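You operate a simulated robot arm through the tools that you are given. There is no shell and no other tool. Be economical: measure what you need, move in short steps, check, and stop when the job is done.

You run a simulated robot arm. Do the job below in one go: nothing can be reset, and whatever is moved stays where it is left.

Task
Dry the cast on the teal board in the airing box.
Fine: tray shut, vent open, fan on till the green lamp lights, then fan off; the cast stays in; leave the other cast.

It is judged by the outcome, as a careful person would: the job done as asked, and still so three seconds after it is handed in. It fails if anything else is knocked over, pushed out of place, dropped, spilled or broken.

Robot
A 7-joint arm with a two-finger parallel gripper, fixed in place. Base frame: the origin is at the foot of the arm, x ahead of it, y to its left, z up; the work surface is at about z = 0. Lengths are in m, angles in degrees, forces in N, time in s.
With the tool pointing down near the work surface it reaches from about 0.24 to 0.62 m from the base axis. Its first joint turns from -66.0 to 66.0 degrees. Payload 2.6 kg.
The TCP is the grasp point between the finger pads, 0.03 m short of the fingertips. In the tool frame z runs along the fingers and y along their closing line. The gripper opens to 0.094 m. The fingers are 0.028 m wide and 0.01 m thick; the gripper's body (0.05 by 0.096 m) begins 0.055 m behind the TCP.
Orientation is told as [roll, pitch, yaw] about the base's x, y, z axes, in that order, counted from this pose: with the fingers straight down and closing along the base's y, the tool's x points along the base's -x, its y along +y and its z along -z.

Tools
- The arm moves only by the tool play_rows. Its argument "steps" is a list that holds one entry, the list of rows, each a list of 7 numbers: the opening, from 0 (shut) to 1 (fully open), then the shift along the tool's x, y, z in m, then the turn, a rotation vector about the tool's x, y, z in degrees. In form: [[[hand, tx, ty, tz, wx, wy, wz], ...]]. A call has 1 to 20 rows; each row is the pose to reach, as a shift and turn from the pose commanded when the call began, along the tool's axes at that moment. Rows are played at 5 a second. More than 0.05 m and 8.6 degrees between two rows, or a gripper value outside its range, and nothing of the call is played. A pose out of reach is approached as far as the arm can. The call stops where the force on the tool passes 90 N (or 10 N more than at its start, if that is more) or the arm is blocked; 0.2 s more then pass. Each finger travels about 0.072 m/s and halts on what it meets, pressing with about 34 N; the grip force reading is that of the motor and also rises with nothing between the fingers. The clock runs only during rows and for 0.2 s after the last one: add rows that repeat a pose to give the fingers time. It gives the time, the measured TCP pose, the force on the tool (base axes), the opening and the grip force at its end, in the units of the frame above (readings bear some noise), with the torque about the TCP (base axes, N m) and any sound that the robot's microphone picked up, and new pictures: "pictures" is both (left out), scene, wrist or none.
- Cameras (640 x 400 px; columns grow to the right, rows downward): "scene" is fixed at [0.0469, 0.4403, 0.5745]; the picture's right is [-0.67, -0.74, 0.00], its down [-0.36, 0.33, -0.87] and it looks along [0.64, -0.59, -0.49] (base axes); focal length 314 px, centre (320, 200). "wrist" rides on the gripper at [0.076, 0.014, -0.102] in the tool frame; the picture's right is [-0.18, 0.98, 0.00], its down [-0.75, -0.14, -0.64] and it looks along [-0.63, -0.12, 0.77] (tool axes); focal length 243 px, centre (320, 200). There is no depth. A picture from a camera that has moved, and an enlarged one, comes with that camera's place and axes in the base frame and with its lens.
- zoom(camera, box): a new picture of the part [left, top, right, bottom] of that camera's present view, enlarged. No time passes.
- hand_in(): hands the job in; it is judged then, once.

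Work in short steps. Places have to be worked out from the pictures, the camera data and where the tool is seen: move nearer, look again, correct. Check each grasp and each placing, and mend what went wrong. You have 120 turns and 200 pictures in all, those below and enlarged ones among them. Open the gripper and draw the arm clear of the work before you hand the job in, unless the task says otherwise; then end with one line.

The tools are called after "Emit:" by a JSON object that holds its "method" and its "body". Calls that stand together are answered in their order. play_rows: Moves the arm, as the interface text tells. Its arguments: {"type":"object","properties":{"steps":{"type":"array"},"pictures":{"type":"string","enum":["both","scene","wrist","none"]}},"required":["steps"]} The other tools are called the same way: zoom (camera, box) takes an enlarged picture of a part of a camera's view; hand_in () hands the job in.

At the start:

```text
t: 0.0
eef_pos: [0.4348, -0.1459, 0.2445]
tool_rot: [0.1, 0.0, 0.0]
wrist_force: [0.0, -0.6, 0.1]
ft_torque: [0.04, -0.01, -0.03]
grip_width: 0.0936
gripper_force: 0.1
```

scene: 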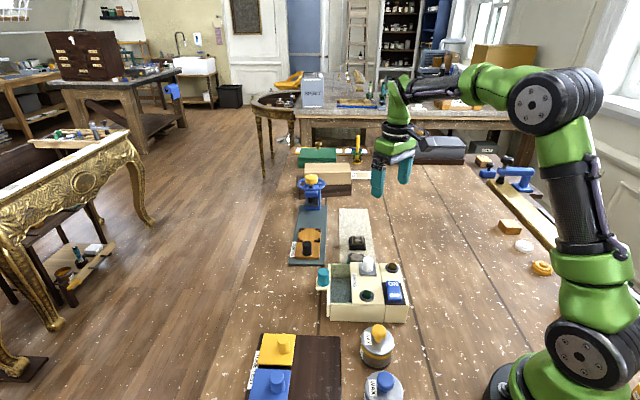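
wrist: 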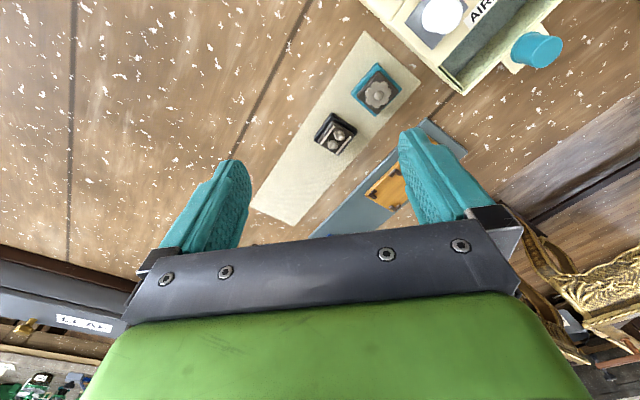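

I'll look closer at the airing box and the boards before moving.

Emit:
{"method": "zoom", "body": {"camera": "scene", "box": [300, 240, 430, 330]}}

Emit:
{"method": "zoom", "body": {"camera": "scene", "box": [270, 140, 430, 270]}}

Emit:
{"method": "zoom", "body": {"camera": "wrist", "box": [240, 0, 600, 240]}}

```text
4.44 times, centred on (365, 285) of scene
camera zoom: at [0.0469, 0.4403, 0.5745], right [-0.67, -0.74, 0.0], down [-0.36, 0.33, -0.87], along [0.64, -0.59, -0.49], focal length 1396 px, centre (120, -178)
```

zoom: 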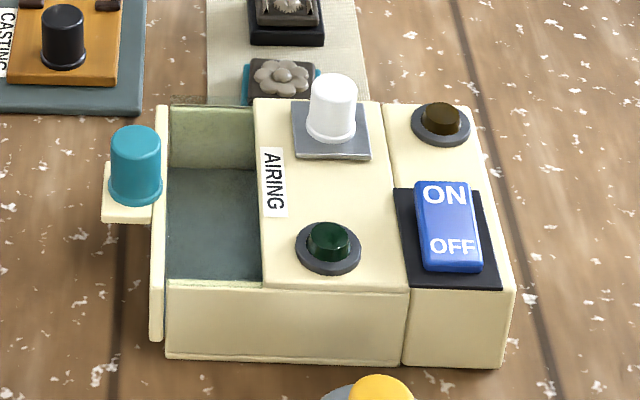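

```text
3.08 times, centred on (350, 205) of scene
camera zoom: at [0.0469, 0.4403, 0.5745], right [-0.67, -0.74, 0.0], down [-0.36, 0.33, -0.87], along [0.64, -0.59, -0.49], focal length 966 px, centre (228, 185)
```

zoom: 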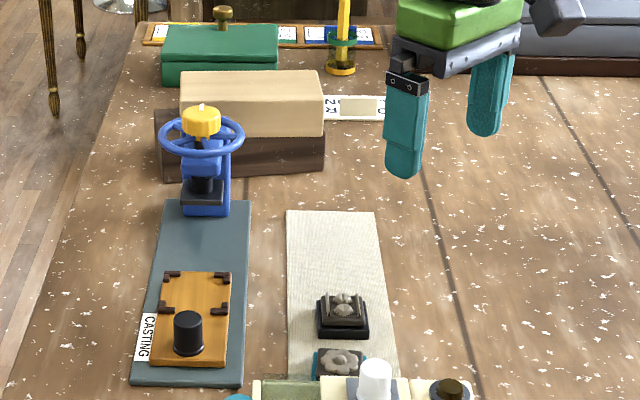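

```text
1.67 times, centred on (420, 120) of wrist
camera zoom: at [0.3601, -0.1322, 0.3477], right [0.18, 0.98, 0.0], down [0.75, -0.14, 0.64], along [0.63, -0.12, -0.77], focal length 404 px, centre (153, 333)
```

zoom: 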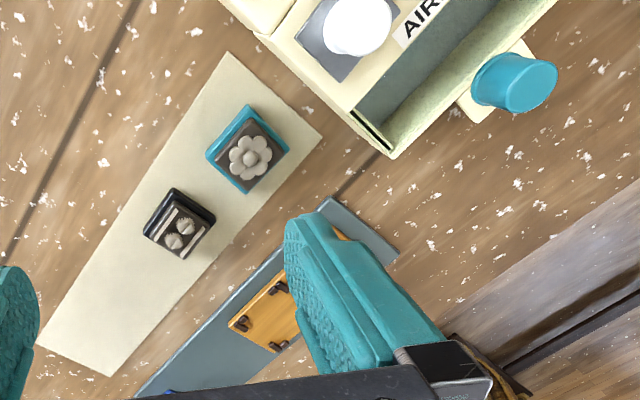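

The cast with the flower, on the small teal board, is near (0.464, -0.077). The tray knob is near (0.438, 0.069), the vent knob near (0.392, -0.03) and the rocker near (0.303, -0.013). The box is yawed about 45°, so I'll turn the tool by +45° and move above the cast for a better look.

Emit:
{"method": "play_rows", "body": {"steps": [[[1, -0.005, 0.012, 0, 0, 0, -7.5], [1, -0.01, 0.024, 0, 0, 0, -15], [1, -0.015, 0.036, 0, 0, 0, -22.5], [1, -0.02, 0.048, 0, 0, 0, -30], [1, -0.025, 0.06, 0, 0, 0, -37.5], [1, -0.029, 0.069, 0, 0, 0, -45], [1, -0.029, 0.069, 0, 0, 0, -45]]]}}

```text
t: 1.6
eef_pos: [0.4641, -0.0778, 0.244]
tool_rot: [-0.1, 0.0, 45.2]
wrist_force: [0.0, -0.6, -0.1]
ft_torque: [0.01, 0.01, -0.01]
grip_width: 0.0942
gripper_force: 0.0
camera wrist: at [0.4016, -0.1208, 0.3478], right [-0.57, 0.82, 0.0], down [0.63, 0.43, 0.64], along [0.53, 0.36, -0.77], focal length 243 px, centre (320, 200)
```

scene: 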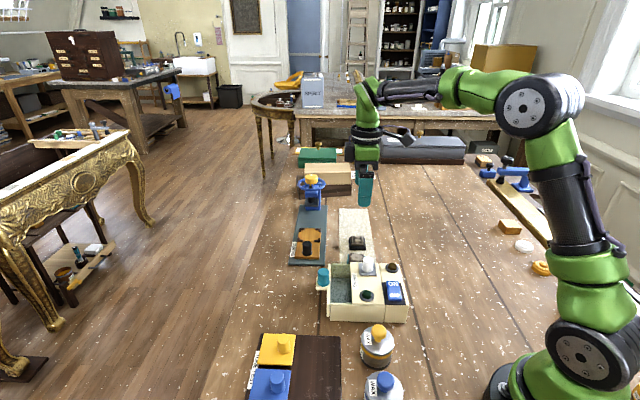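
wrist: 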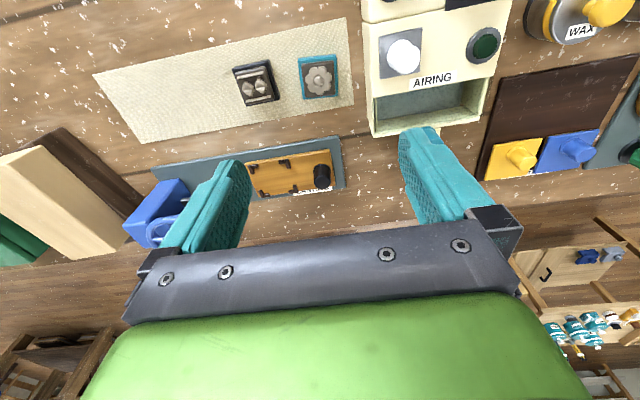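

Emit:
{"method": "zoom", "body": {"camera": "wrist", "box": [220, 0, 540, 200]}}

Emit:
{"method": "zoom", "body": {"camera": "wrist", "box": [230, 40, 350, 115]}}

Emit:
{"method": "zoom", "body": {"camera": "scene", "box": [330, 225, 390, 265]}}

```text
2.00 times, centred on (380, 100) of wrist
camera zoom: at [0.4016, -0.1208, 0.3478], right [-0.57, 0.82, 0.0], down [0.63, 0.43, 0.64], along [0.53, 0.36, -0.77], focal length 485 px, centre (200, 400)
```

zoom: 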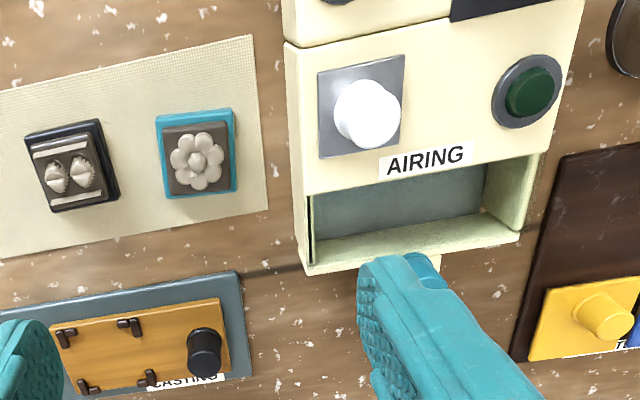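

```text
5.33 times, centred on (290, 78) of wrist
camera zoom: at [0.4016, -0.1208, 0.3478], right [-0.57, 0.82, 0.0], down [0.63, 0.43, 0.64], along [0.53, 0.36, -0.77], focal length 1294 px, centre (480, 853)
```

zoom: 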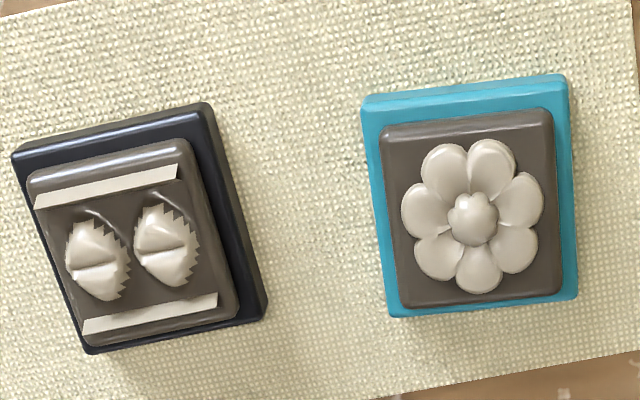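

```text
10.00 times, centred on (360, 245) of scene
camera zoom: at [0.0469, 0.4403, 0.5745], right [-0.67, -0.74, 0.0], down [-0.36, 0.33, -0.87], along [0.64, -0.59, -0.49], focal length 3140 px, centre (-80, -250)
```

zoom: 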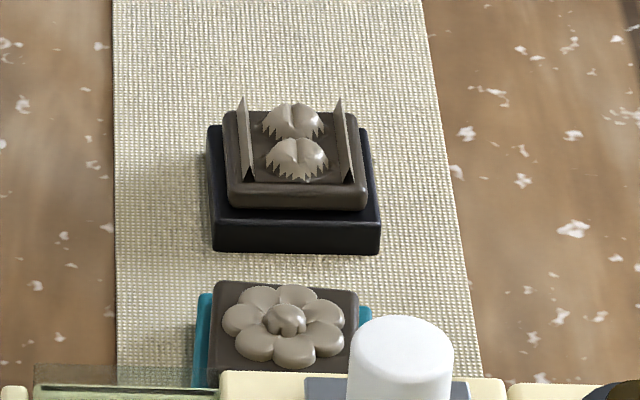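

The board is about 0.046 m square with yaw about 40° and centre (0.4675, -0.078). The tray opening looks only about 0.048 m long, so I'd like to know whether the tray pulls out further. I'll move above the tray knob and look.

Emit:
{"method": "play_rows", "body": {"steps": [[[1, -0.02, 0.028, 0.0, 0, 0, 0], [1, -0.04, 0.057, 0.02, 0, 0, 0], [1, -0.06, 0.085, 0.04, 0, 0, 0], [1, -0.075, 0.105, 0.065, 0, 0, 0], [1, -0.086, 0.122, 0.084, 0, 0, 0], [1, -0.086, 0.122, 0.084, 0, 0, 0]]]}}

```text
t: 3.0
eef_pos: [0.4386, 0.0702, 0.1595]
tool_rot: [0.0, 0.0, 45.0]
wrist_force: [0.4, -0.6, 0.2]
ft_torque: [-0.02, 0.01, -0.03]
grip_width: 0.0937
gripper_force: 0.0
camera wrist: at [0.3755, 0.0266, 0.2618], right [-0.56, 0.83, 0.0], down [0.63, 0.43, 0.64], along [0.53, 0.36, -0.77], focal length 243 px, centre (320, 200)
```

scene: 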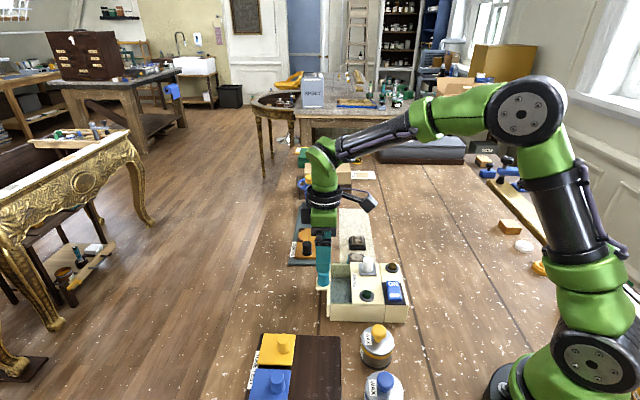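
wrist: 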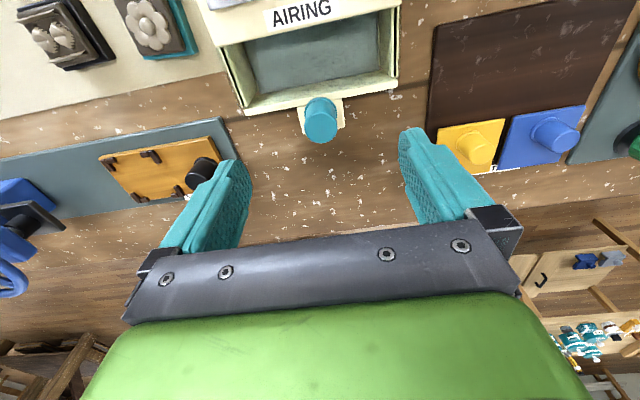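

Emit:
{"method": "zoom", "body": {"camera": "wrist", "box": [200, 0, 440, 150]}}

```text
2.67 times, centred on (320, 75) of wrist
camera zoom: at [0.3755, 0.0266, 0.2618], right [-0.56, 0.83, 0.0], down [0.63, 0.43, 0.64], along [0.53, 0.36, -0.77], focal length 647 px, centre (320, 533)
```

zoom: 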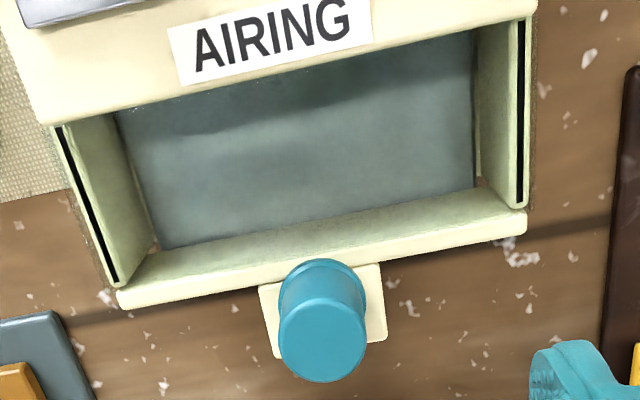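

The opening is about 0.047 m, too tight for the board. The knob axis is near (0.444, 0.074) with its top at about z = 0.075. I'll lower, grip the knob and check.

Emit:
{"method": "play_rows", "body": {"steps": [[[1, -0.0097, -0.001, 0.03, 0, 0, 0], [1, -0.0097, -0.001, 0.06, 0, 0, 0], [1, -0.0097, -0.001, 0.0765, 0, 0, 0], [0.5, -0.0097, -0.001, 0.0765, 0, 0, 0], [0, -0.0097, -0.001, 0.0765, 0, 0, 0], [0, -0.0097, -0.001, 0.0765, 0, 0, 0], [0, -0.0097, -0.001, 0.0765, 0, 0, 0]]]}}

```text
t: 4.6
eef_pos: [0.4453, 0.077, 0.0832]
tool_rot: [0.2, 0.1, 45.1]
wrist_force: [-9.3, 9.6, 0.4]
ft_torque: [0.0, 0.03, -0.25]
grip_width: 0.0282
gripper_force: 44.9
camera wrist: at [0.3822, 0.0333, 0.1861], right [-0.57, 0.82, 0.0], down [0.63, 0.43, 0.64], along [0.53, 0.37, -0.77], focal length 243 px, centre (320, 200)
```

scene: 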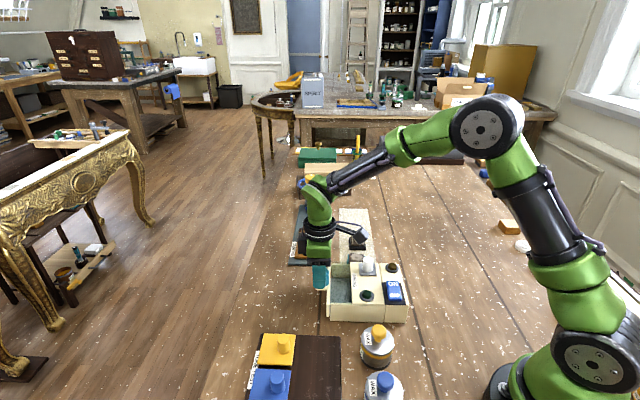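
wrist: 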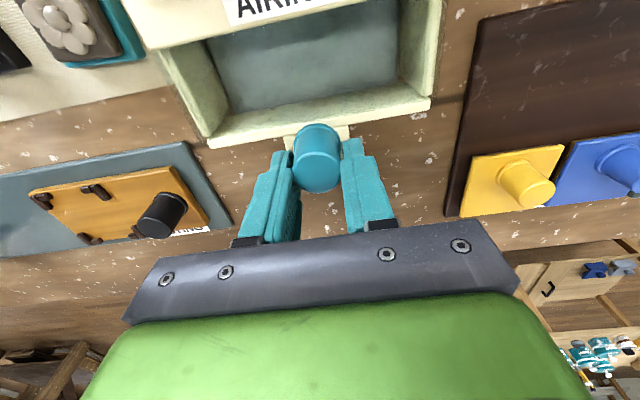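

The knob is gripped, with a small side load, so I'll ease about 2 mm along tool y. Then I'll pull the tray outward slowly and watch for a stop.

Emit:
{"method": "play_rows", "body": {"steps": [[[0, 0, 0.002, 0, 0, 0, 0], [0, -0.005, 0.002, 0, 0, 0, 0], [0, -0.01, 0.002, 0, 0, 0, 0], [0, -0.015, 0.002, 0, 0, 0, 0], [0, -0.02, 0.002, 0, 0, 0, 0]]]}}

```text
t: 5.8
eef_pos: [0.4591, 0.0902, 0.0828]
tool_rot: [0.1, 0.1, 45.0]
wrist_force: [-4.0, 1.4, -16.8]
ft_torque: [0.13, -0.09, -0.06]
grip_width: 0.0281
gripper_force: 45.0
camera wrist: at [0.3958, 0.0475, 0.1863], right [-0.56, 0.83, 0.0], down [0.63, 0.43, 0.64], along [0.53, 0.36, -0.77], focal length 243 px, centre (320, 200)
```

scene: 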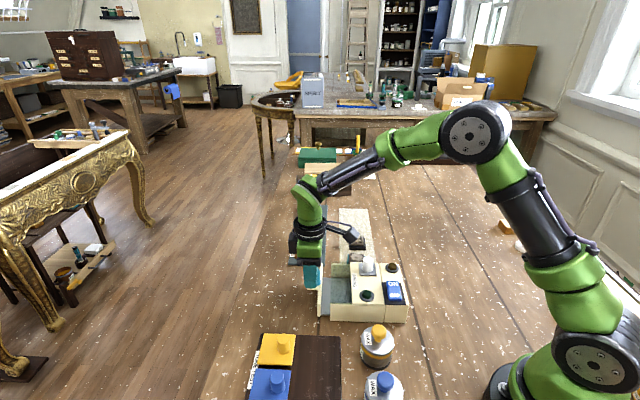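
wrist: 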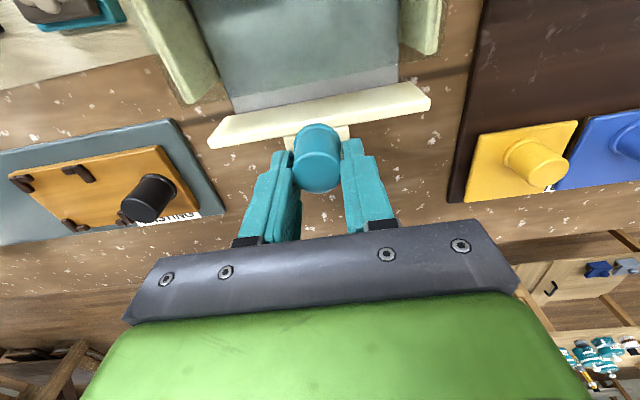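

The tray slides freely: its floor and front plate move while the side walls stay. There is about 4 cm clearance to the casting board, so I'll pull another 4 cm.

Emit:
{"method": "play_rows", "body": {"steps": [[[0, -0.008, 0, 0, 0, 0, 0], [0, -0.016, 0, 0, 0, 0, 0], [0, -0.024, 0, 0, 0, 0, 0], [0, -0.032, 0, 0, 0, 0, 0], [0, -0.04, 0, 0, 0, 0, 0]]]}}

```text
t: 7.0
eef_pos: [0.4861, 0.1183, 0.0839]
tool_rot: [0.2, 0.0, 45.0]
wrist_force: [-5.4, 5.1, -16.0]
ft_torque: [0.47, -0.47, -0.04]
grip_width: 0.0284
gripper_force: 45.1
camera wrist: at [0.4239, 0.0754, 0.1862], right [-0.57, 0.82, 0.0], down [0.63, 0.43, 0.64], along [0.53, 0.36, -0.77], focal length 243 px, centre (320, 200)
```

scene: 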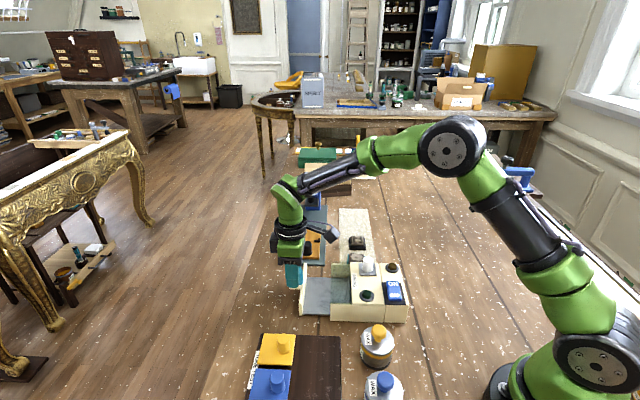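
wrist: 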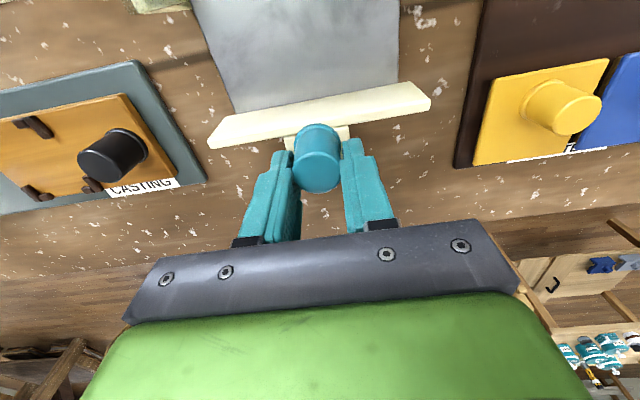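

The tray is now about 6 cm out, leaving roughly 0.10 m of floor exposed. I'll release, rise, and inspect the tray and the mouth of the box.

Emit:
{"method": "play_rows", "body": {"steps": [[[0.3, 0, 0, 0, 0, 0, 0], [0.6, 0, 0, 0, 0, 0, 0], [0.8, 0, 0, 0, 0, 0, 0], [0.8, 0, 0, -0.04, 0, 0, 0], [0.8, 0, 0, -0.08, 0, 0, 0], [0.8, -0.02, 0, -0.12, 0, 0, 0], [0.8, -0.02, 0, -0.12, 0, 0, 0]]]}}

Emit:
{"method": "zoom", "body": {"camera": "scene", "box": [280, 240, 424, 330]}}

Emit:
{"method": "zoom", "body": {"camera": "wrist", "box": [160, 0, 480, 200]}}

```text
t: 8.6
eef_pos: [0.4982, 0.1343, 0.204]
tool_rot: [0.0, 0.0, 45.0]
wrist_force: [-0.6, 0.7, 1.1]
ft_torque: [-0.01, 0.03, 0.01]
grip_width: 0.0754
gripper_force: 0.1
camera wrist: at [0.4362, 0.0906, 0.3067], right [-0.57, 0.82, 0.0], down [0.63, 0.43, 0.64], along [0.53, 0.36, -0.77], focal length 243 px, centre (320, 200)
```

scene: 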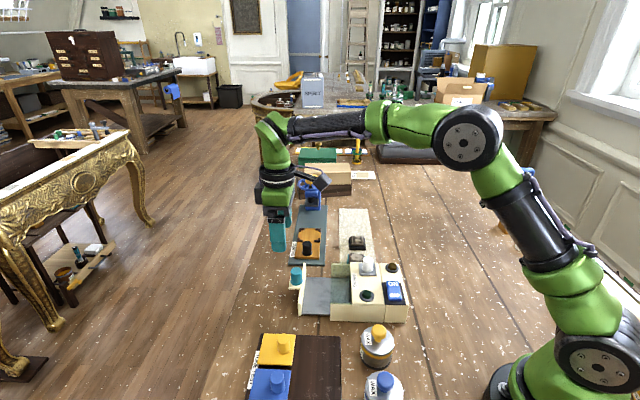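
wrist: 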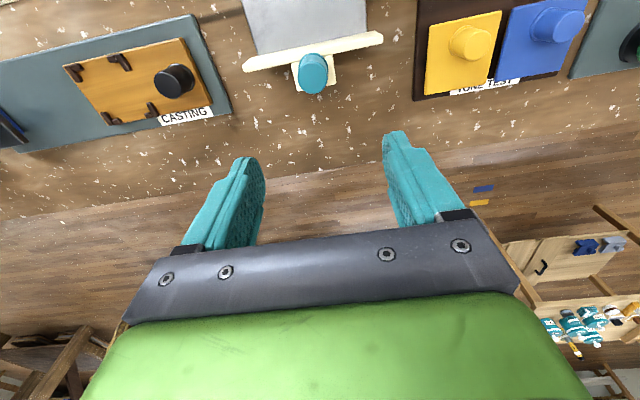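

```text
4.44 times, centred on (352, 285) of scene
camera zoom: at [0.0469, 0.4403, 0.5745], right [-0.67, -0.74, 0.0], down [-0.36, 0.33, -0.87], along [0.64, -0.59, -0.49], focal length 1396 px, centre (178, -178)
```

zoom: 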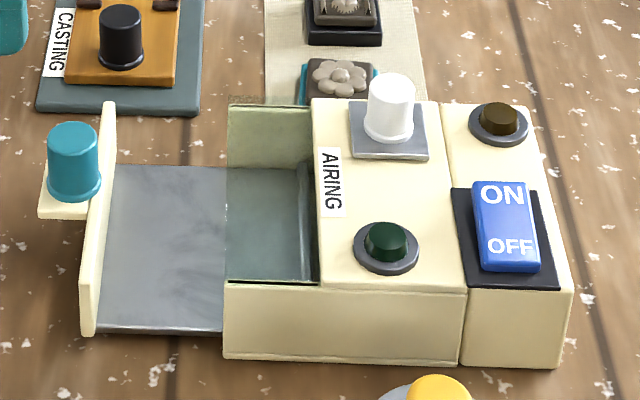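

```text
2.00 times, centred on (320, 100) of wrist
camera zoom: at [0.4362, 0.0906, 0.3067], right [-0.57, 0.82, 0.0], down [0.63, 0.43, 0.64], along [0.53, 0.36, -0.77], focal length 485 px, centre (320, 400)
```

zoom: 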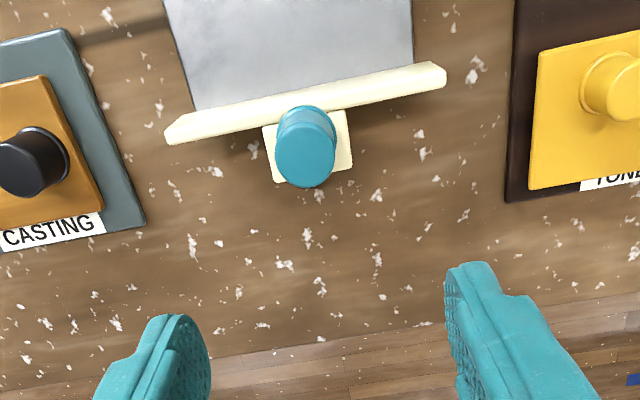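

There's a clear pane over the front of the box, so the cast goes on the 6 cm of tray floor outside it. Now I'll move over the flower cast, matching its yaw of about 40°, with the fingers part-open so they clear the neighbouring cast.

Emit:
{"method": "play_rows", "body": {"steps": [[[0.7, 0.03, -0.022, 0, 0, 0, 1], [0.7, 0.06, -0.045, 0, 0, 0, 2], [0.7, 0.09, -0.067, 0, 0, 0, 3], [0.7, 0.12, -0.09, 0, 0, 0, 4], [0.7, 0.15, -0.112, 0.02, 0, 0, 5], [0.7, 0.172, -0.1285, 0.054, 0, 0, 5], [0.7, 0.172, -0.1285, 0.054, 0, 0, 5]]], "pictures": "wrist"}}

Emit:
{"method": "zoom", "body": {"camera": "wrist", "box": [200, 60, 440, 210]}}

```text
t: 10.2
eef_pos: [0.4701, -0.079, 0.1508]
tool_rot: [-0.1, 0.0, 40.0]
wrist_force: [-1.0, -0.6, 0.9]
ft_torque: [0.0, 0.02, 0.02]
grip_width: 0.0658
gripper_force: 0.1
camera wrist: at [0.4043, -0.1166, 0.2526], right [-0.49, 0.87, 0.0], down [0.67, 0.38, 0.64], along [0.56, 0.32, -0.77], focal length 243 px, centre (320, 200)
```

wrist: 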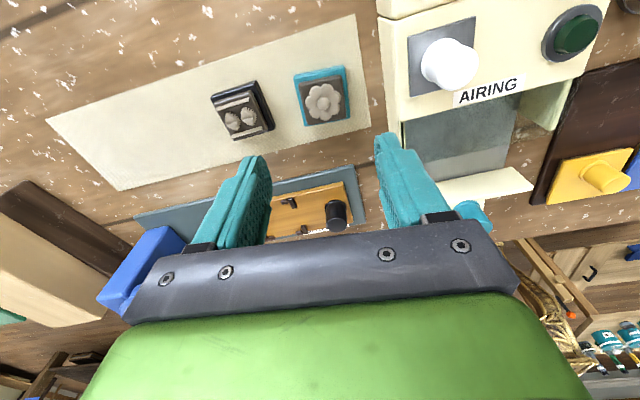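

```text
2.67 times, centred on (320, 135) of wrist
camera zoom: at [0.4043, -0.1166, 0.2526], right [-0.49, 0.87, 0.0], down [0.67, 0.38, 0.64], along [0.56, 0.32, -0.77], focal length 647 px, centre (320, 373)
```

zoom: 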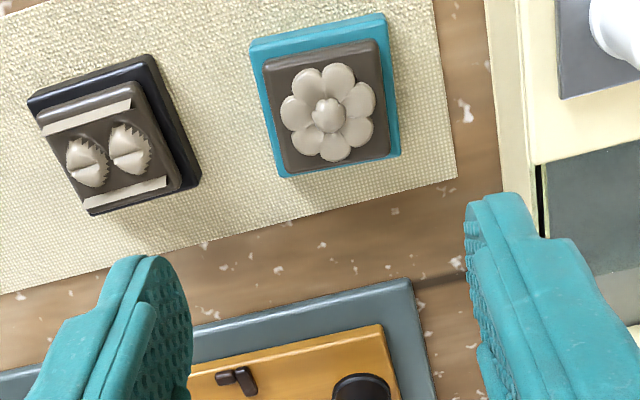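

The board centre refines to about (0.467, -0.0765) with yaw about 41°, and the board is thin (about 1 cm). I'll descend straight to fingertips at about 5 mm and look before closing.

Emit:
{"method": "play_rows", "body": {"steps": [[[0.7, 0.001, 0.004, 0.03, 0, 0, -1], [0.7, 0.001, 0.004, 0.06, 0, 0, -1], [0.7, 0.001, 0.004, 0.085, 0, 0, -1], [0.7, 0.001, 0.004, 0.1, 0, 0, -1], [0.7, 0.001, 0.004, 0.115, 0, 0, -1], [0.7, 0.001, 0.004, 0.115, 0, 0, -1]]]}}

Emit:
{"method": "zoom", "body": {"camera": "scene", "box": [310, 210, 406, 270]}}

```text
t: 11.6
eef_pos: [0.4672, -0.0772, 0.0339]
tool_rot: [0.0, 0.0, 41.1]
wrist_force: [0.0, 0.5, 0.5]
ft_torque: [0.01, 0.01, 0.0]
grip_width: 0.0658
gripper_force: 0.0
camera wrist: at [0.4012, -0.1161, 0.1377], right [-0.51, 0.86, 0.0], down [0.66, 0.39, 0.64], along [0.55, 0.33, -0.77], focal length 243 px, centre (320, 200)
```

scene: 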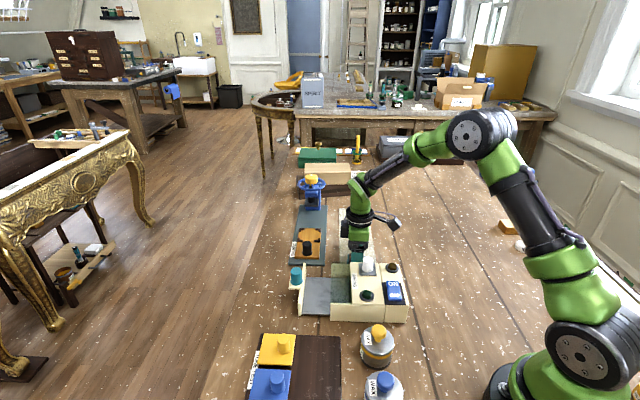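
wrist: 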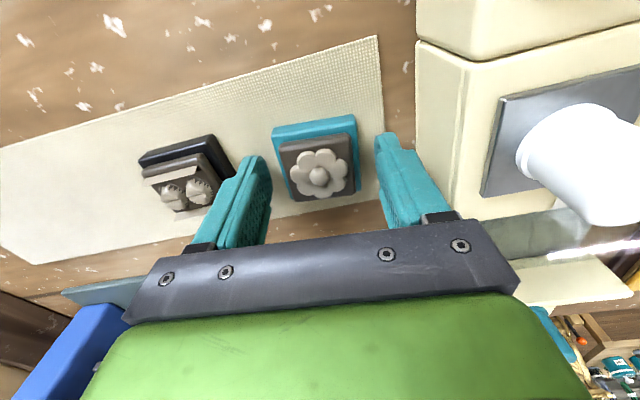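

```text
6.67 times, centred on (358, 240) of scene
camera zoom: at [0.0469, 0.4403, 0.5745], right [-0.67, -0.74, 0.0], down [-0.36, 0.33, -0.87], along [0.64, -0.59, -0.49], focal length 2093 px, centre (67, -67)
```

zoom: 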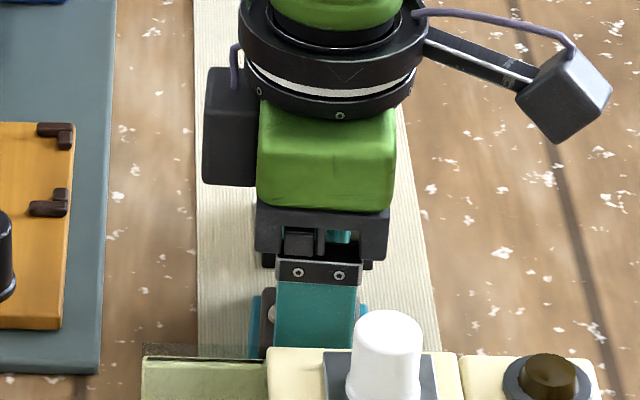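

The fingers straddle the board, centred and clear of the other cast. I'll close and lift a little to check the grasp.

Emit:
{"method": "play_rows", "body": {"steps": [[[0.5, 0, 0, 0, 0, 0, 0], [0.4, 0, 0, 0, 0, 0, 0], [0.3, 0, 0, 0, 0, 0, 0], [0.3, 0, 0, 0, 0, 0, 0], [0.3, 0, 0, -0.01, 0, 0, 0], [0.3, 0, 0, -0.02, 0, 0, 0]]], "pictures": "wrist"}}

```text
t: 13.0
eef_pos: [0.467, -0.0772, 0.0557]
tool_rot: [0.0, 0.0, 41.0]
wrist_force: [0.8, 0.3, -0.2]
ft_torque: [-0.04, 0.02, -0.04]
grip_width: 0.047
gripper_force: 33.4
camera wrist: at [0.4012, -0.1162, 0.1587], right [-0.51, 0.86, 0.0], down [0.66, 0.39, 0.64], along [0.55, 0.32, -0.77], focal length 243 px, centre (320, 200)
```

wrist: 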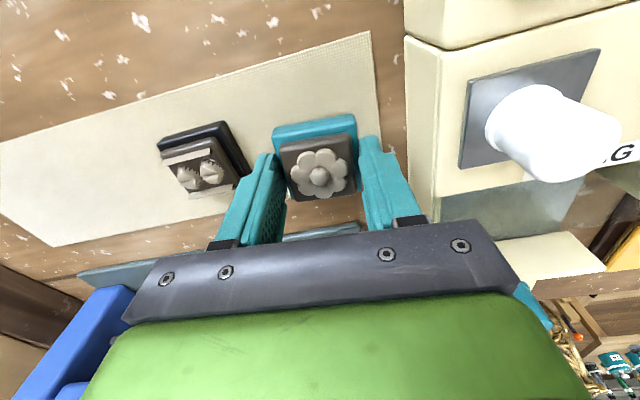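

The board is held at 0.047 m and lifted with the cast seated. I'll raise it, carry it over the exposed tray floor, and turn to 45°.

Emit:
{"method": "play_rows", "body": {"steps": [[[0.3, 0, 0, -0.035, 0, 0, 0], [0.3, 0, 0, -0.07, 0, 0, 0], [0.3, -0.005, 0.006, -0.095, 0, 0, 0], [0.3, -0.02, 0.03, -0.095, 0, 0, -1], [0.3, -0.04, 0.058, -0.095, 0, 0, -2], [0.3, -0.06, 0.086, -0.095, 0, 0, -3], [0.3, -0.08, 0.112, -0.095, 0, 0, -4], [0.3, -0.0915, 0.1306, -0.095, 0, 0, -4], [0.3, -0.0915, 0.1306, -0.095, 0, 0, -4]]]}}

Emit:
{"method": "zoom", "body": {"camera": "wrist", "box": [200, 50, 440, 200]}}

Emit:
{"method": "zoom", "body": {"camera": "scene", "box": [270, 220, 414, 310]}}

```text
t: 15.0
eef_pos: [0.4503, 0.0808, 0.1487]
tool_rot: [0.0, 0.0, 45.0]
wrist_force: [-0.9, -0.5, -0.4]
ft_torque: [0.02, 0.01, 0.02]
grip_width: 0.0471
gripper_force: 34.4
camera wrist: at [0.3876, 0.0388, 0.2528], right [-0.57, 0.82, 0.0], down [0.63, 0.43, 0.64], along [0.53, 0.36, -0.77], focal length 243 px, centre (320, 200)
```

scene: 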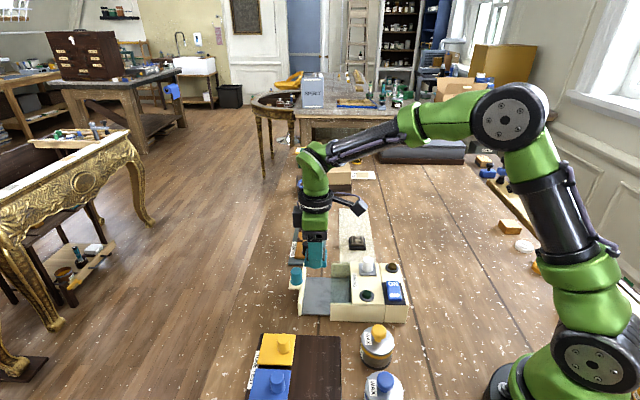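
wrist: 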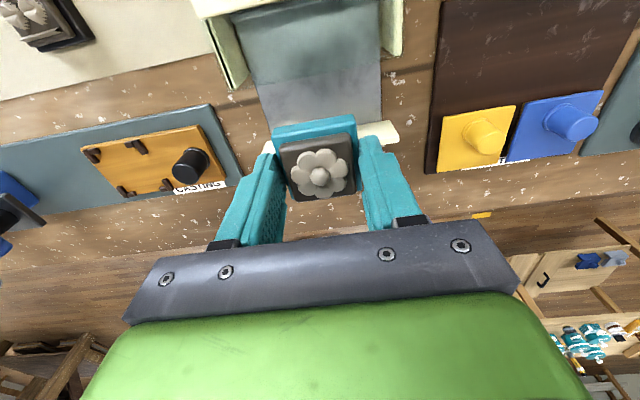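

```text
2.67 times, centred on (320, 125) of wrist
camera zoom: at [0.3876, 0.0388, 0.2528], right [-0.57, 0.82, 0.0], down [0.63, 0.43, 0.64], along [0.53, 0.36, -0.77], focal length 647 px, centre (320, 400)
```

zoom: 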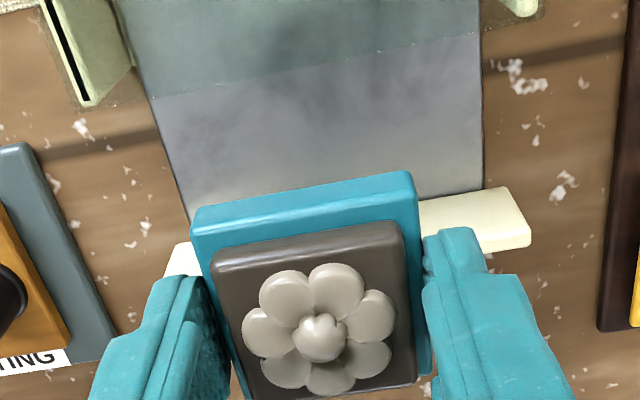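

```text
4.44 times, centred on (342, 265) of scene
camera zoom: at [0.0469, 0.4403, 0.5745], right [-0.67, -0.74, 0.0], down [-0.36, 0.33, -0.87], along [0.64, -0.59, -0.49], focal length 1396 px, centre (222, -89)
```

zoom: 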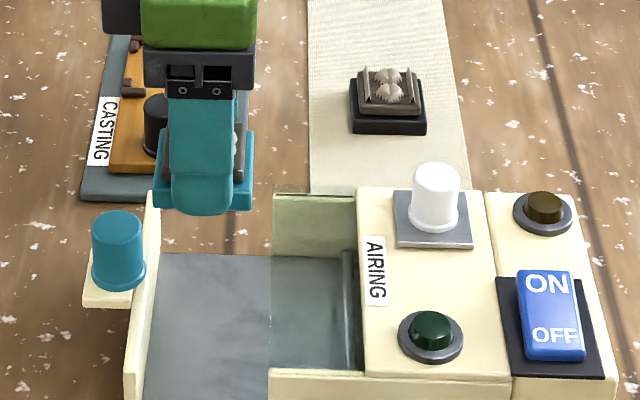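

The board's back edge is at u≈0.351, the glass edge at u≈0.3455 and the front plate at u≈0.401, so it is centred with 3–5 mm each side. I'll lower partway, until it is just above the plate and glass height, and check again.

Emit:
{"method": "play_rows", "body": {"steps": [[[0.3, 0, 0, 0.02, 0, 0, 0], [0.3, 0, 0, 0.04, 0, 0, 0], [0.3, 0, 0, 0.058, 0, 0, 0], [0.3, 0, 0, 0.058, 0, 0, 0]]]}}

Emit:
{"method": "zoom", "body": {"camera": "wrist", "box": [200, 50, 440, 200]}}

Emit:
{"method": "zoom", "body": {"camera": "scene", "box": [280, 240, 376, 300]}}

```text
t: 16.0
eef_pos: [0.4505, 0.0824, 0.0933]
tool_rot: [0.0, 0.0, 45.0]
wrist_force: [0.9, -0.2, -0.4]
ft_torque: [0.02, 0.0, -0.02]
grip_width: 0.047
gripper_force: 34.0
camera wrist: at [0.3882, 0.0383, 0.1963], right [-0.56, 0.83, 0.0], down [0.63, 0.43, 0.64], along [0.53, 0.36, -0.77], focal length 243 px, centre (320, 200)
```

scene: 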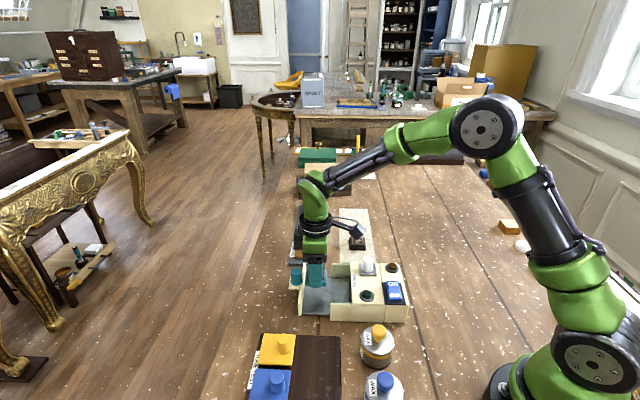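
wrist: 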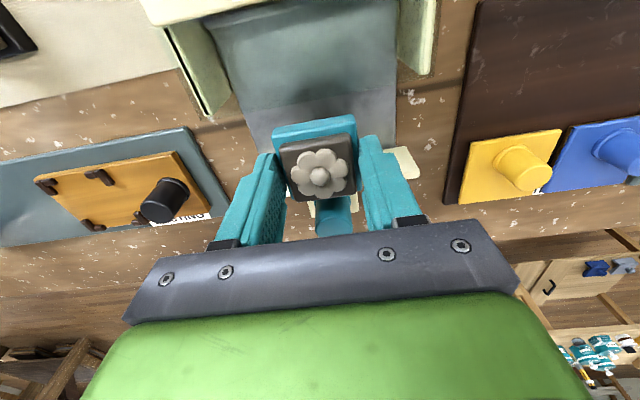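

```text
2.67 times, centred on (320, 125) of wrist
camera zoom: at [0.3882, 0.0383, 0.1963], right [-0.56, 0.83, 0.0], down [0.63, 0.43, 0.64], along [0.53, 0.36, -0.77], focal length 647 px, centre (320, 400)
```

zoom: 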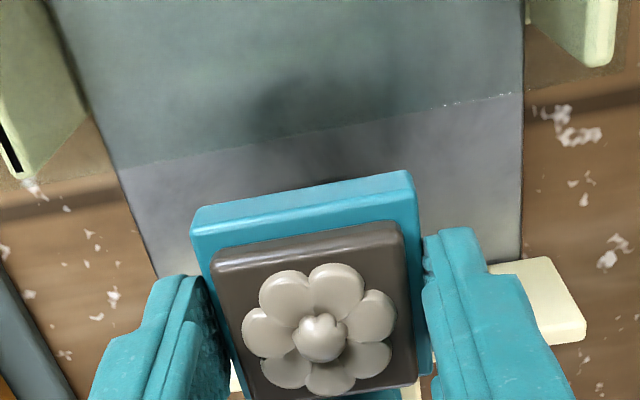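

```text
6.67 times, centred on (328, 270) of scene
camera zoom: at [0.0469, 0.4403, 0.5745], right [-0.67, -0.74, 0.0], down [-0.36, 0.33, -0.87], along [0.64, -0.59, -0.49], focal length 2093 px, centre (267, -267)
```

zoom: 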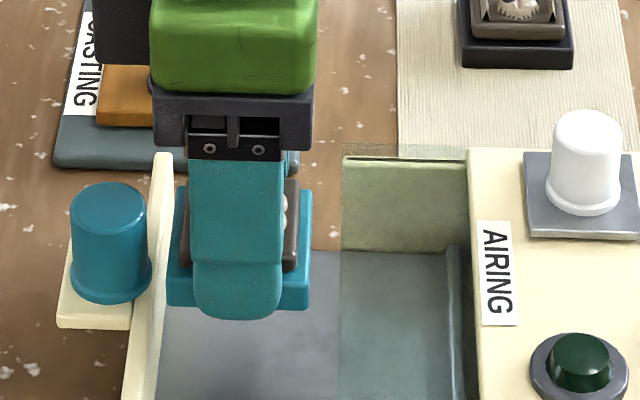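

Both views agree the board sits clear of the plate and the glass. I'll lower in fine steps until I feel the tray floor.

Emit:
{"method": "play_rows", "body": {"steps": [[[0.3, 0, 0, 0.015, 0, 0, 0], [0.3, 0, 0, 0.03, 0, 0, 0], [0.3, 0, 0, 0.04, 0, 0, 0], [0.3, 0, 0, 0.043, 0, 0, 0], [0.3, 0, 0, 0.046, 0, 0, 0]]], "pictures": "scene"}}

Emit:
{"method": "zoom", "body": {"camera": "scene", "box": [280, 240, 376, 300]}}

```text
t: 17.2
eef_pos: [0.4488, 0.0816, 0.047]
tool_rot: [-0.1, -0.2, 45.1]
wrist_force: [-1.9, 0.8, 5.2]
ft_torque: [-0.01, 0.16, -0.01]
grip_width: 0.0468
gripper_force: 33.5
```

scene: 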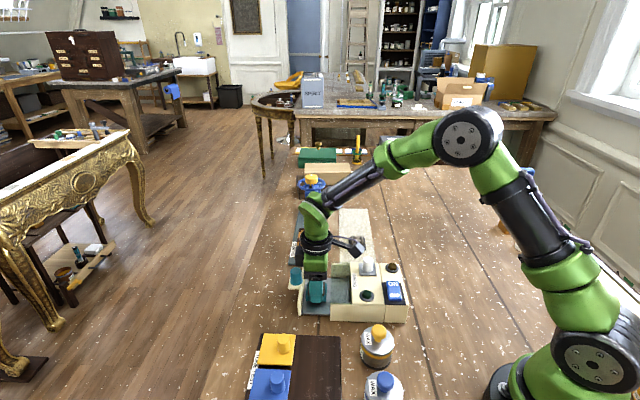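

```text
6.67 times, centred on (328, 270) of scene
camera zoom: at [0.0468, 0.4403, 0.5745], right [-0.67, -0.74, 0.0], down [-0.36, 0.33, -0.87], along [0.64, -0.59, -0.49], focal length 2093 px, centre (267, -267)
```

zoom: 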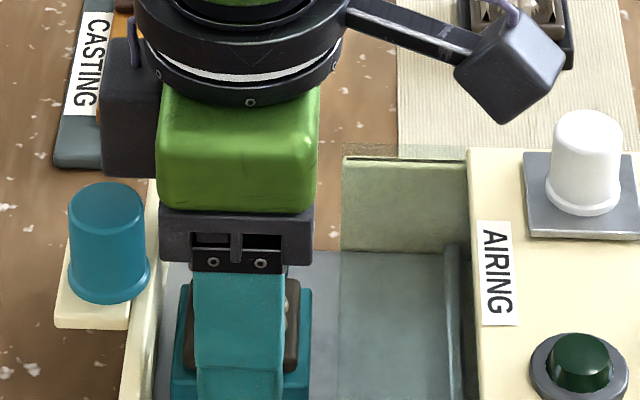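

A light contact of about 5 N shows at z = 0.047. I'll settle 1 mm more, release and rise.

Emit:
{"method": "play_rows", "body": {"steps": [[[0.3, 0, 0, 0.001, 0, 0, 0], [0.5, 0, 0, 0.001, 0, 0, 0], [0.65, 0, 0, 0.001, 0, 0, 0], [0.7, 0, 0, 0.001, 0, 0, 0], [0.7, 0, 0, -0.03, 0, 0, 0], [0.7, 0, 0, -0.065, 0, 0, 0], [0.7, 0, 0, -0.1, 0, 0, 0], [0.7, 0, 0, -0.1, 0, 0, 0]]]}}

Emit:
{"method": "zoom", "body": {"camera": "scene", "box": [270, 240, 414, 330]}}

```text
t: 19.0
eef_pos: [0.4533, 0.0842, 0.1474]
tool_rot: [-0.1, 0.0, 45.0]
wrist_force: [-0.5, -0.1, -0.5]
ft_torque: [0.0, 0.02, 0.02]
grip_width: 0.066
gripper_force: 0.0
camera wrist: at [0.3899, 0.0395, 0.2497], right [-0.57, 0.82, 0.0], down [0.63, 0.43, 0.64], along [0.53, 0.36, -0.77], focal length 243 px, centre (320, 200)
```

scene: 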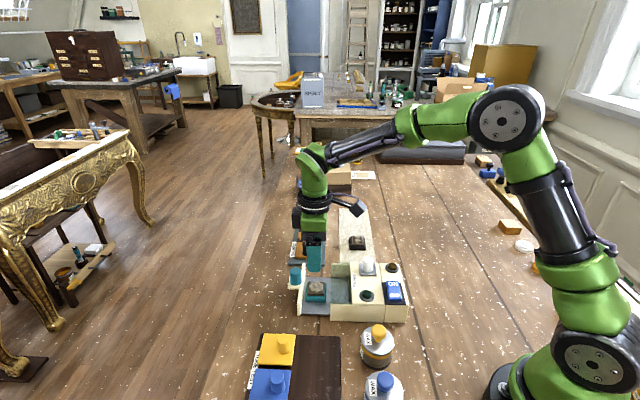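
wrist: 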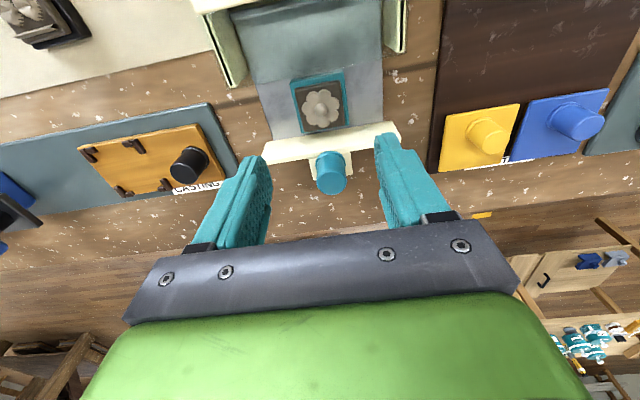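

```text
4.44 times, centred on (342, 285) of scene
camera zoom: at [0.0469, 0.4403, 0.5745], right [-0.67, -0.74, 0.0], down [-0.36, 0.33, -0.87], along [0.64, -0.59, -0.49], focal length 1396 px, centre (222, -178)
```

zoom: 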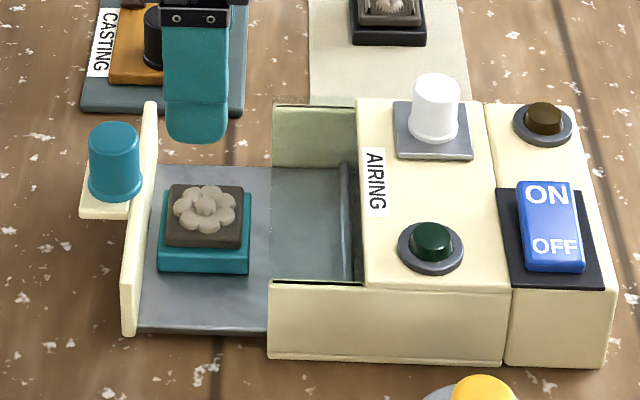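

The cast sits squarely on the tray floor. Next I'll regrip the tray knob.

Emit:
{"method": "play_rows", "body": {"steps": [[[0.7, -0.025, 0.0005, 0, 0, 0, 0], [0.7, -0.0475, 0.001, 0, 0, 0, 0], [0.7, -0.0475, 0.001, 0.03, 0, 0, 0], [0.7, -0.0475, 0.001, 0.0635, 0, 0, 0], [0.35, -0.0475, 0.001, 0.0635, 0, 0, 0], [0, -0.0475, 0.001, 0.0635, 0, 0, 0], [0, -0.0475, 0.001, 0.0635, 0, 0, 0], [0, -0.0475, 0.001, 0.0635, 0, 0, 0]]], "pictures": "wrist"}}

```text
t: 20.8
eef_pos: [0.4848, 0.1169, 0.0824]
tool_rot: [0.0, 0.0, 45.0]
wrist_force: [-1.2, 0.5, -6.0]
ft_torque: [0.17, -0.7, 0.0]
grip_width: 0.0255
gripper_force: 45.2
camera wrist: at [0.4226, 0.0744, 0.1858], right [-0.57, 0.82, 0.0], down [0.63, 0.43, 0.64], along [0.53, 0.36, -0.77], focal length 243 px, centre (320, 200)
```

wrist: 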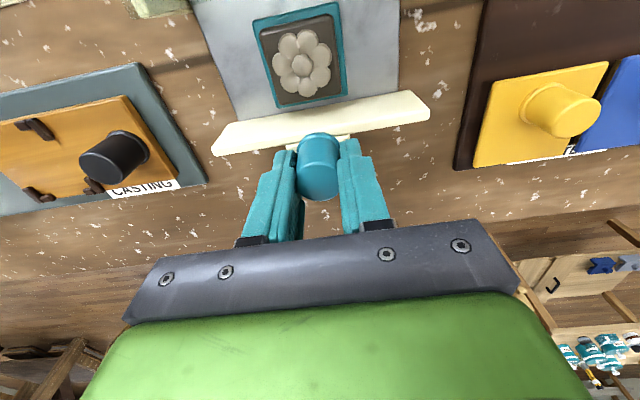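

The knob is gripped. I'll push the tray in gently by about 58 mm and watch the force.

Emit:
{"method": "play_rows", "body": {"steps": [[[0, 0.008, 0, 0, 0, 0, 0], [0, 0.016, 0, 0, 0, 0, 0], [0, 0.024, 0, 0, 0, 0, 0], [0, 0.032, 0, 0, 0, 0, 0], [0, 0.04, 0, 0, 0, 0, 0], [0, 0.047, 0, 0, 0, 0, 0], [0, 0.053, 0, 0, 0, 0, 0], [0, 0.057, 0, 0, 0, 0, 0], [0, 0.057, 0, 0, 0, 0, 0]]]}}

Emit:
{"method": "zoom", "body": {"camera": "scene", "box": [290, 240, 434, 330]}}

```text
t: 22.8
eef_pos: [0.4447, 0.0753, 0.0832]
tool_rot: [0.0, -0.1, 45.0]
wrist_force: [-8.9, 7.6, 13.2]
ft_torque: [-0.94, 0.37, -0.12]
grip_width: 0.0255
gripper_force: 45.1
camera wrist: at [0.381, 0.0328, 0.1857], right [-0.57, 0.82, 0.0], down [0.63, 0.43, 0.64], along [0.53, 0.36, -0.77], focal length 243 px, centre (320, 200)
```

scene: 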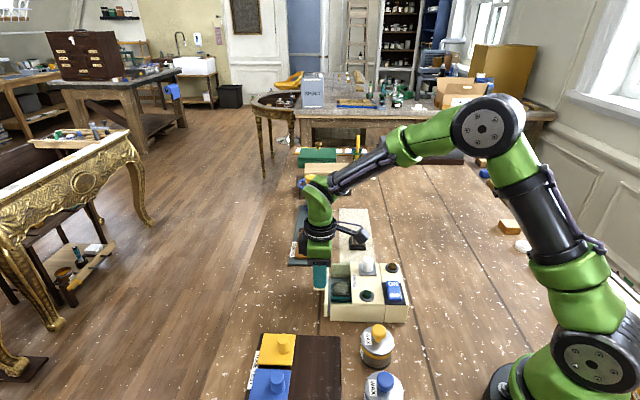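
wrist: 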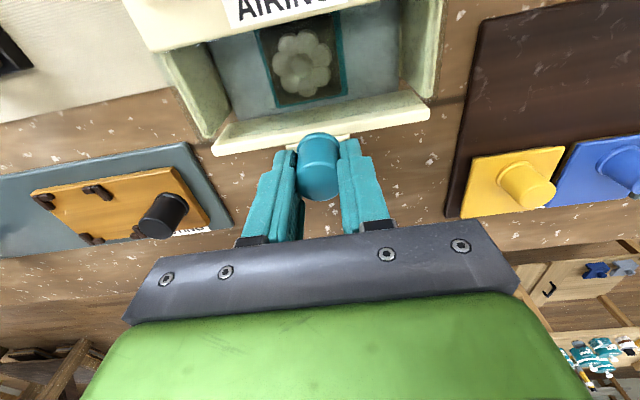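

```text
4.44 times, centred on (362, 285) of scene
camera zoom: at [0.0468, 0.4403, 0.5745], right [-0.67, -0.74, 0.0], down [-0.36, 0.33, -0.87], along [0.64, -0.59, -0.49], focal length 1396 px, centre (133, -178)
```

zoom: 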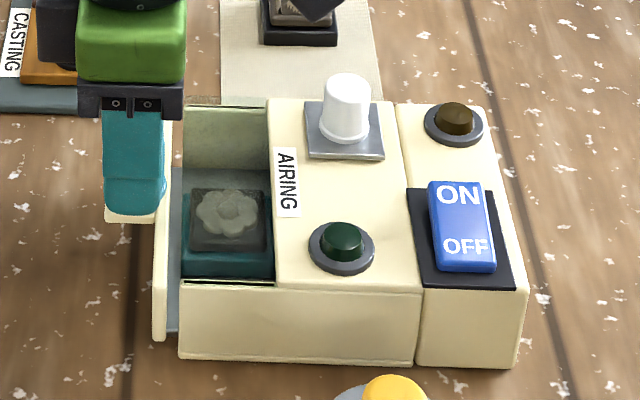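

A gap of a few millimetres remains between the plate and the box walls. I'll push further in 2 mm steps until the stop is felt.

Emit:
{"method": "play_rows", "body": {"steps": [[[0, 0.002, 0.001, 0, 0, 0, 0], [0, 0.004, 0.001, 0, 0, 0, 0], [0, 0.006, 0.001, 0, 0, 0, 0], [0, 0.008, 0.001, 0, 0, 0, 0]]], "pictures": "none"}}

Emit:
{"method": "zoom", "body": {"camera": "scene", "box": [290, 240, 434, 330]}}

```text
t: 23.8
eef_pos: [0.4403, 0.072, 0.0839]
tool_rot: [-0.3, -0.4, 45.3]
wrist_force: [21.9, 11.0, 5.5]
ft_torque: [-0.06, 0.59, 0.04]
grip_width: 0.0257
gripper_force: 44.5
```

```text
4.44 times, centred on (362, 285) of scene
camera zoom: at [0.0469, 0.4403, 0.5745], right [-0.67, -0.74, 0.0], down [-0.36, 0.33, -0.87], along [0.64, -0.59, -0.49], focal length 1396 px, centre (133, -178)
```

zoom: 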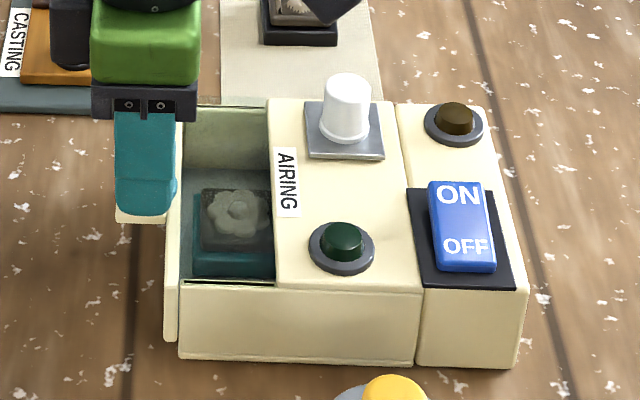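

The plate is now flush, as at the start, with 23 N against the stop. I'll release, rise and look at the vent knob closely.

Emit:
{"method": "play_rows", "body": {"steps": [[[0.3, -0.001, 0, 0, 0, 0, 0], [0.7, -0.001, 0, 0, 0, 0, 0], [0.7, -0.001, 0, 0, 0, 0, 0], [0.7, -0.001, 0, -0.04, 0, 0, 0], [0.7, 0.03, -0.02, -0.08, 0, 0, 0], [0.7, 0.07, -0.04, -0.09, 0, 0, 0], [0.7, 0.1, -0.04, -0.09, 0, 0, 0], [0.7, 0.1, -0.04, -0.09, 0, 0, 0]]]}}

Emit:
{"method": "zoom", "body": {"camera": "scene", "box": [326, 240, 422, 300]}}

Emit:
{"method": "zoom", "body": {"camera": "wrist", "box": [200, 0, 520, 200]}}

```text
refused: row 5 steps farther than a row can; nothing moved
```

```text
6.67 times, centred on (374, 270) of scene
camera zoom: at [0.0469, 0.4403, 0.5745], right [-0.67, -0.74, 0.0], down [-0.36, 0.33, -0.87], along [0.64, -0.59, -0.49], focal length 2093 px, centre (-40, -267)
```

zoom: 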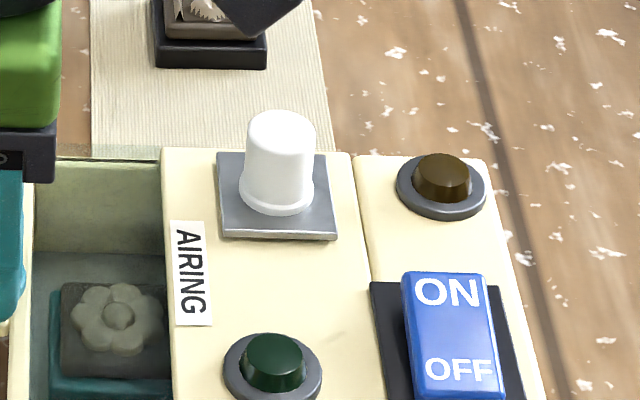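

```text
2.00 times, centred on (360, 100) of wrist
camera zoom: at [0.3762, 0.0285, 0.185], right [-0.57, 0.82, 0.0], down [0.62, 0.44, 0.65], along [0.54, 0.37, -0.76], focal length 485 px, centre (240, 400)
```

zoom: 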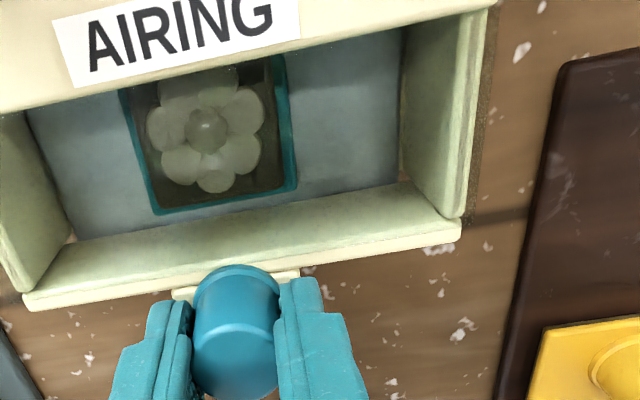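

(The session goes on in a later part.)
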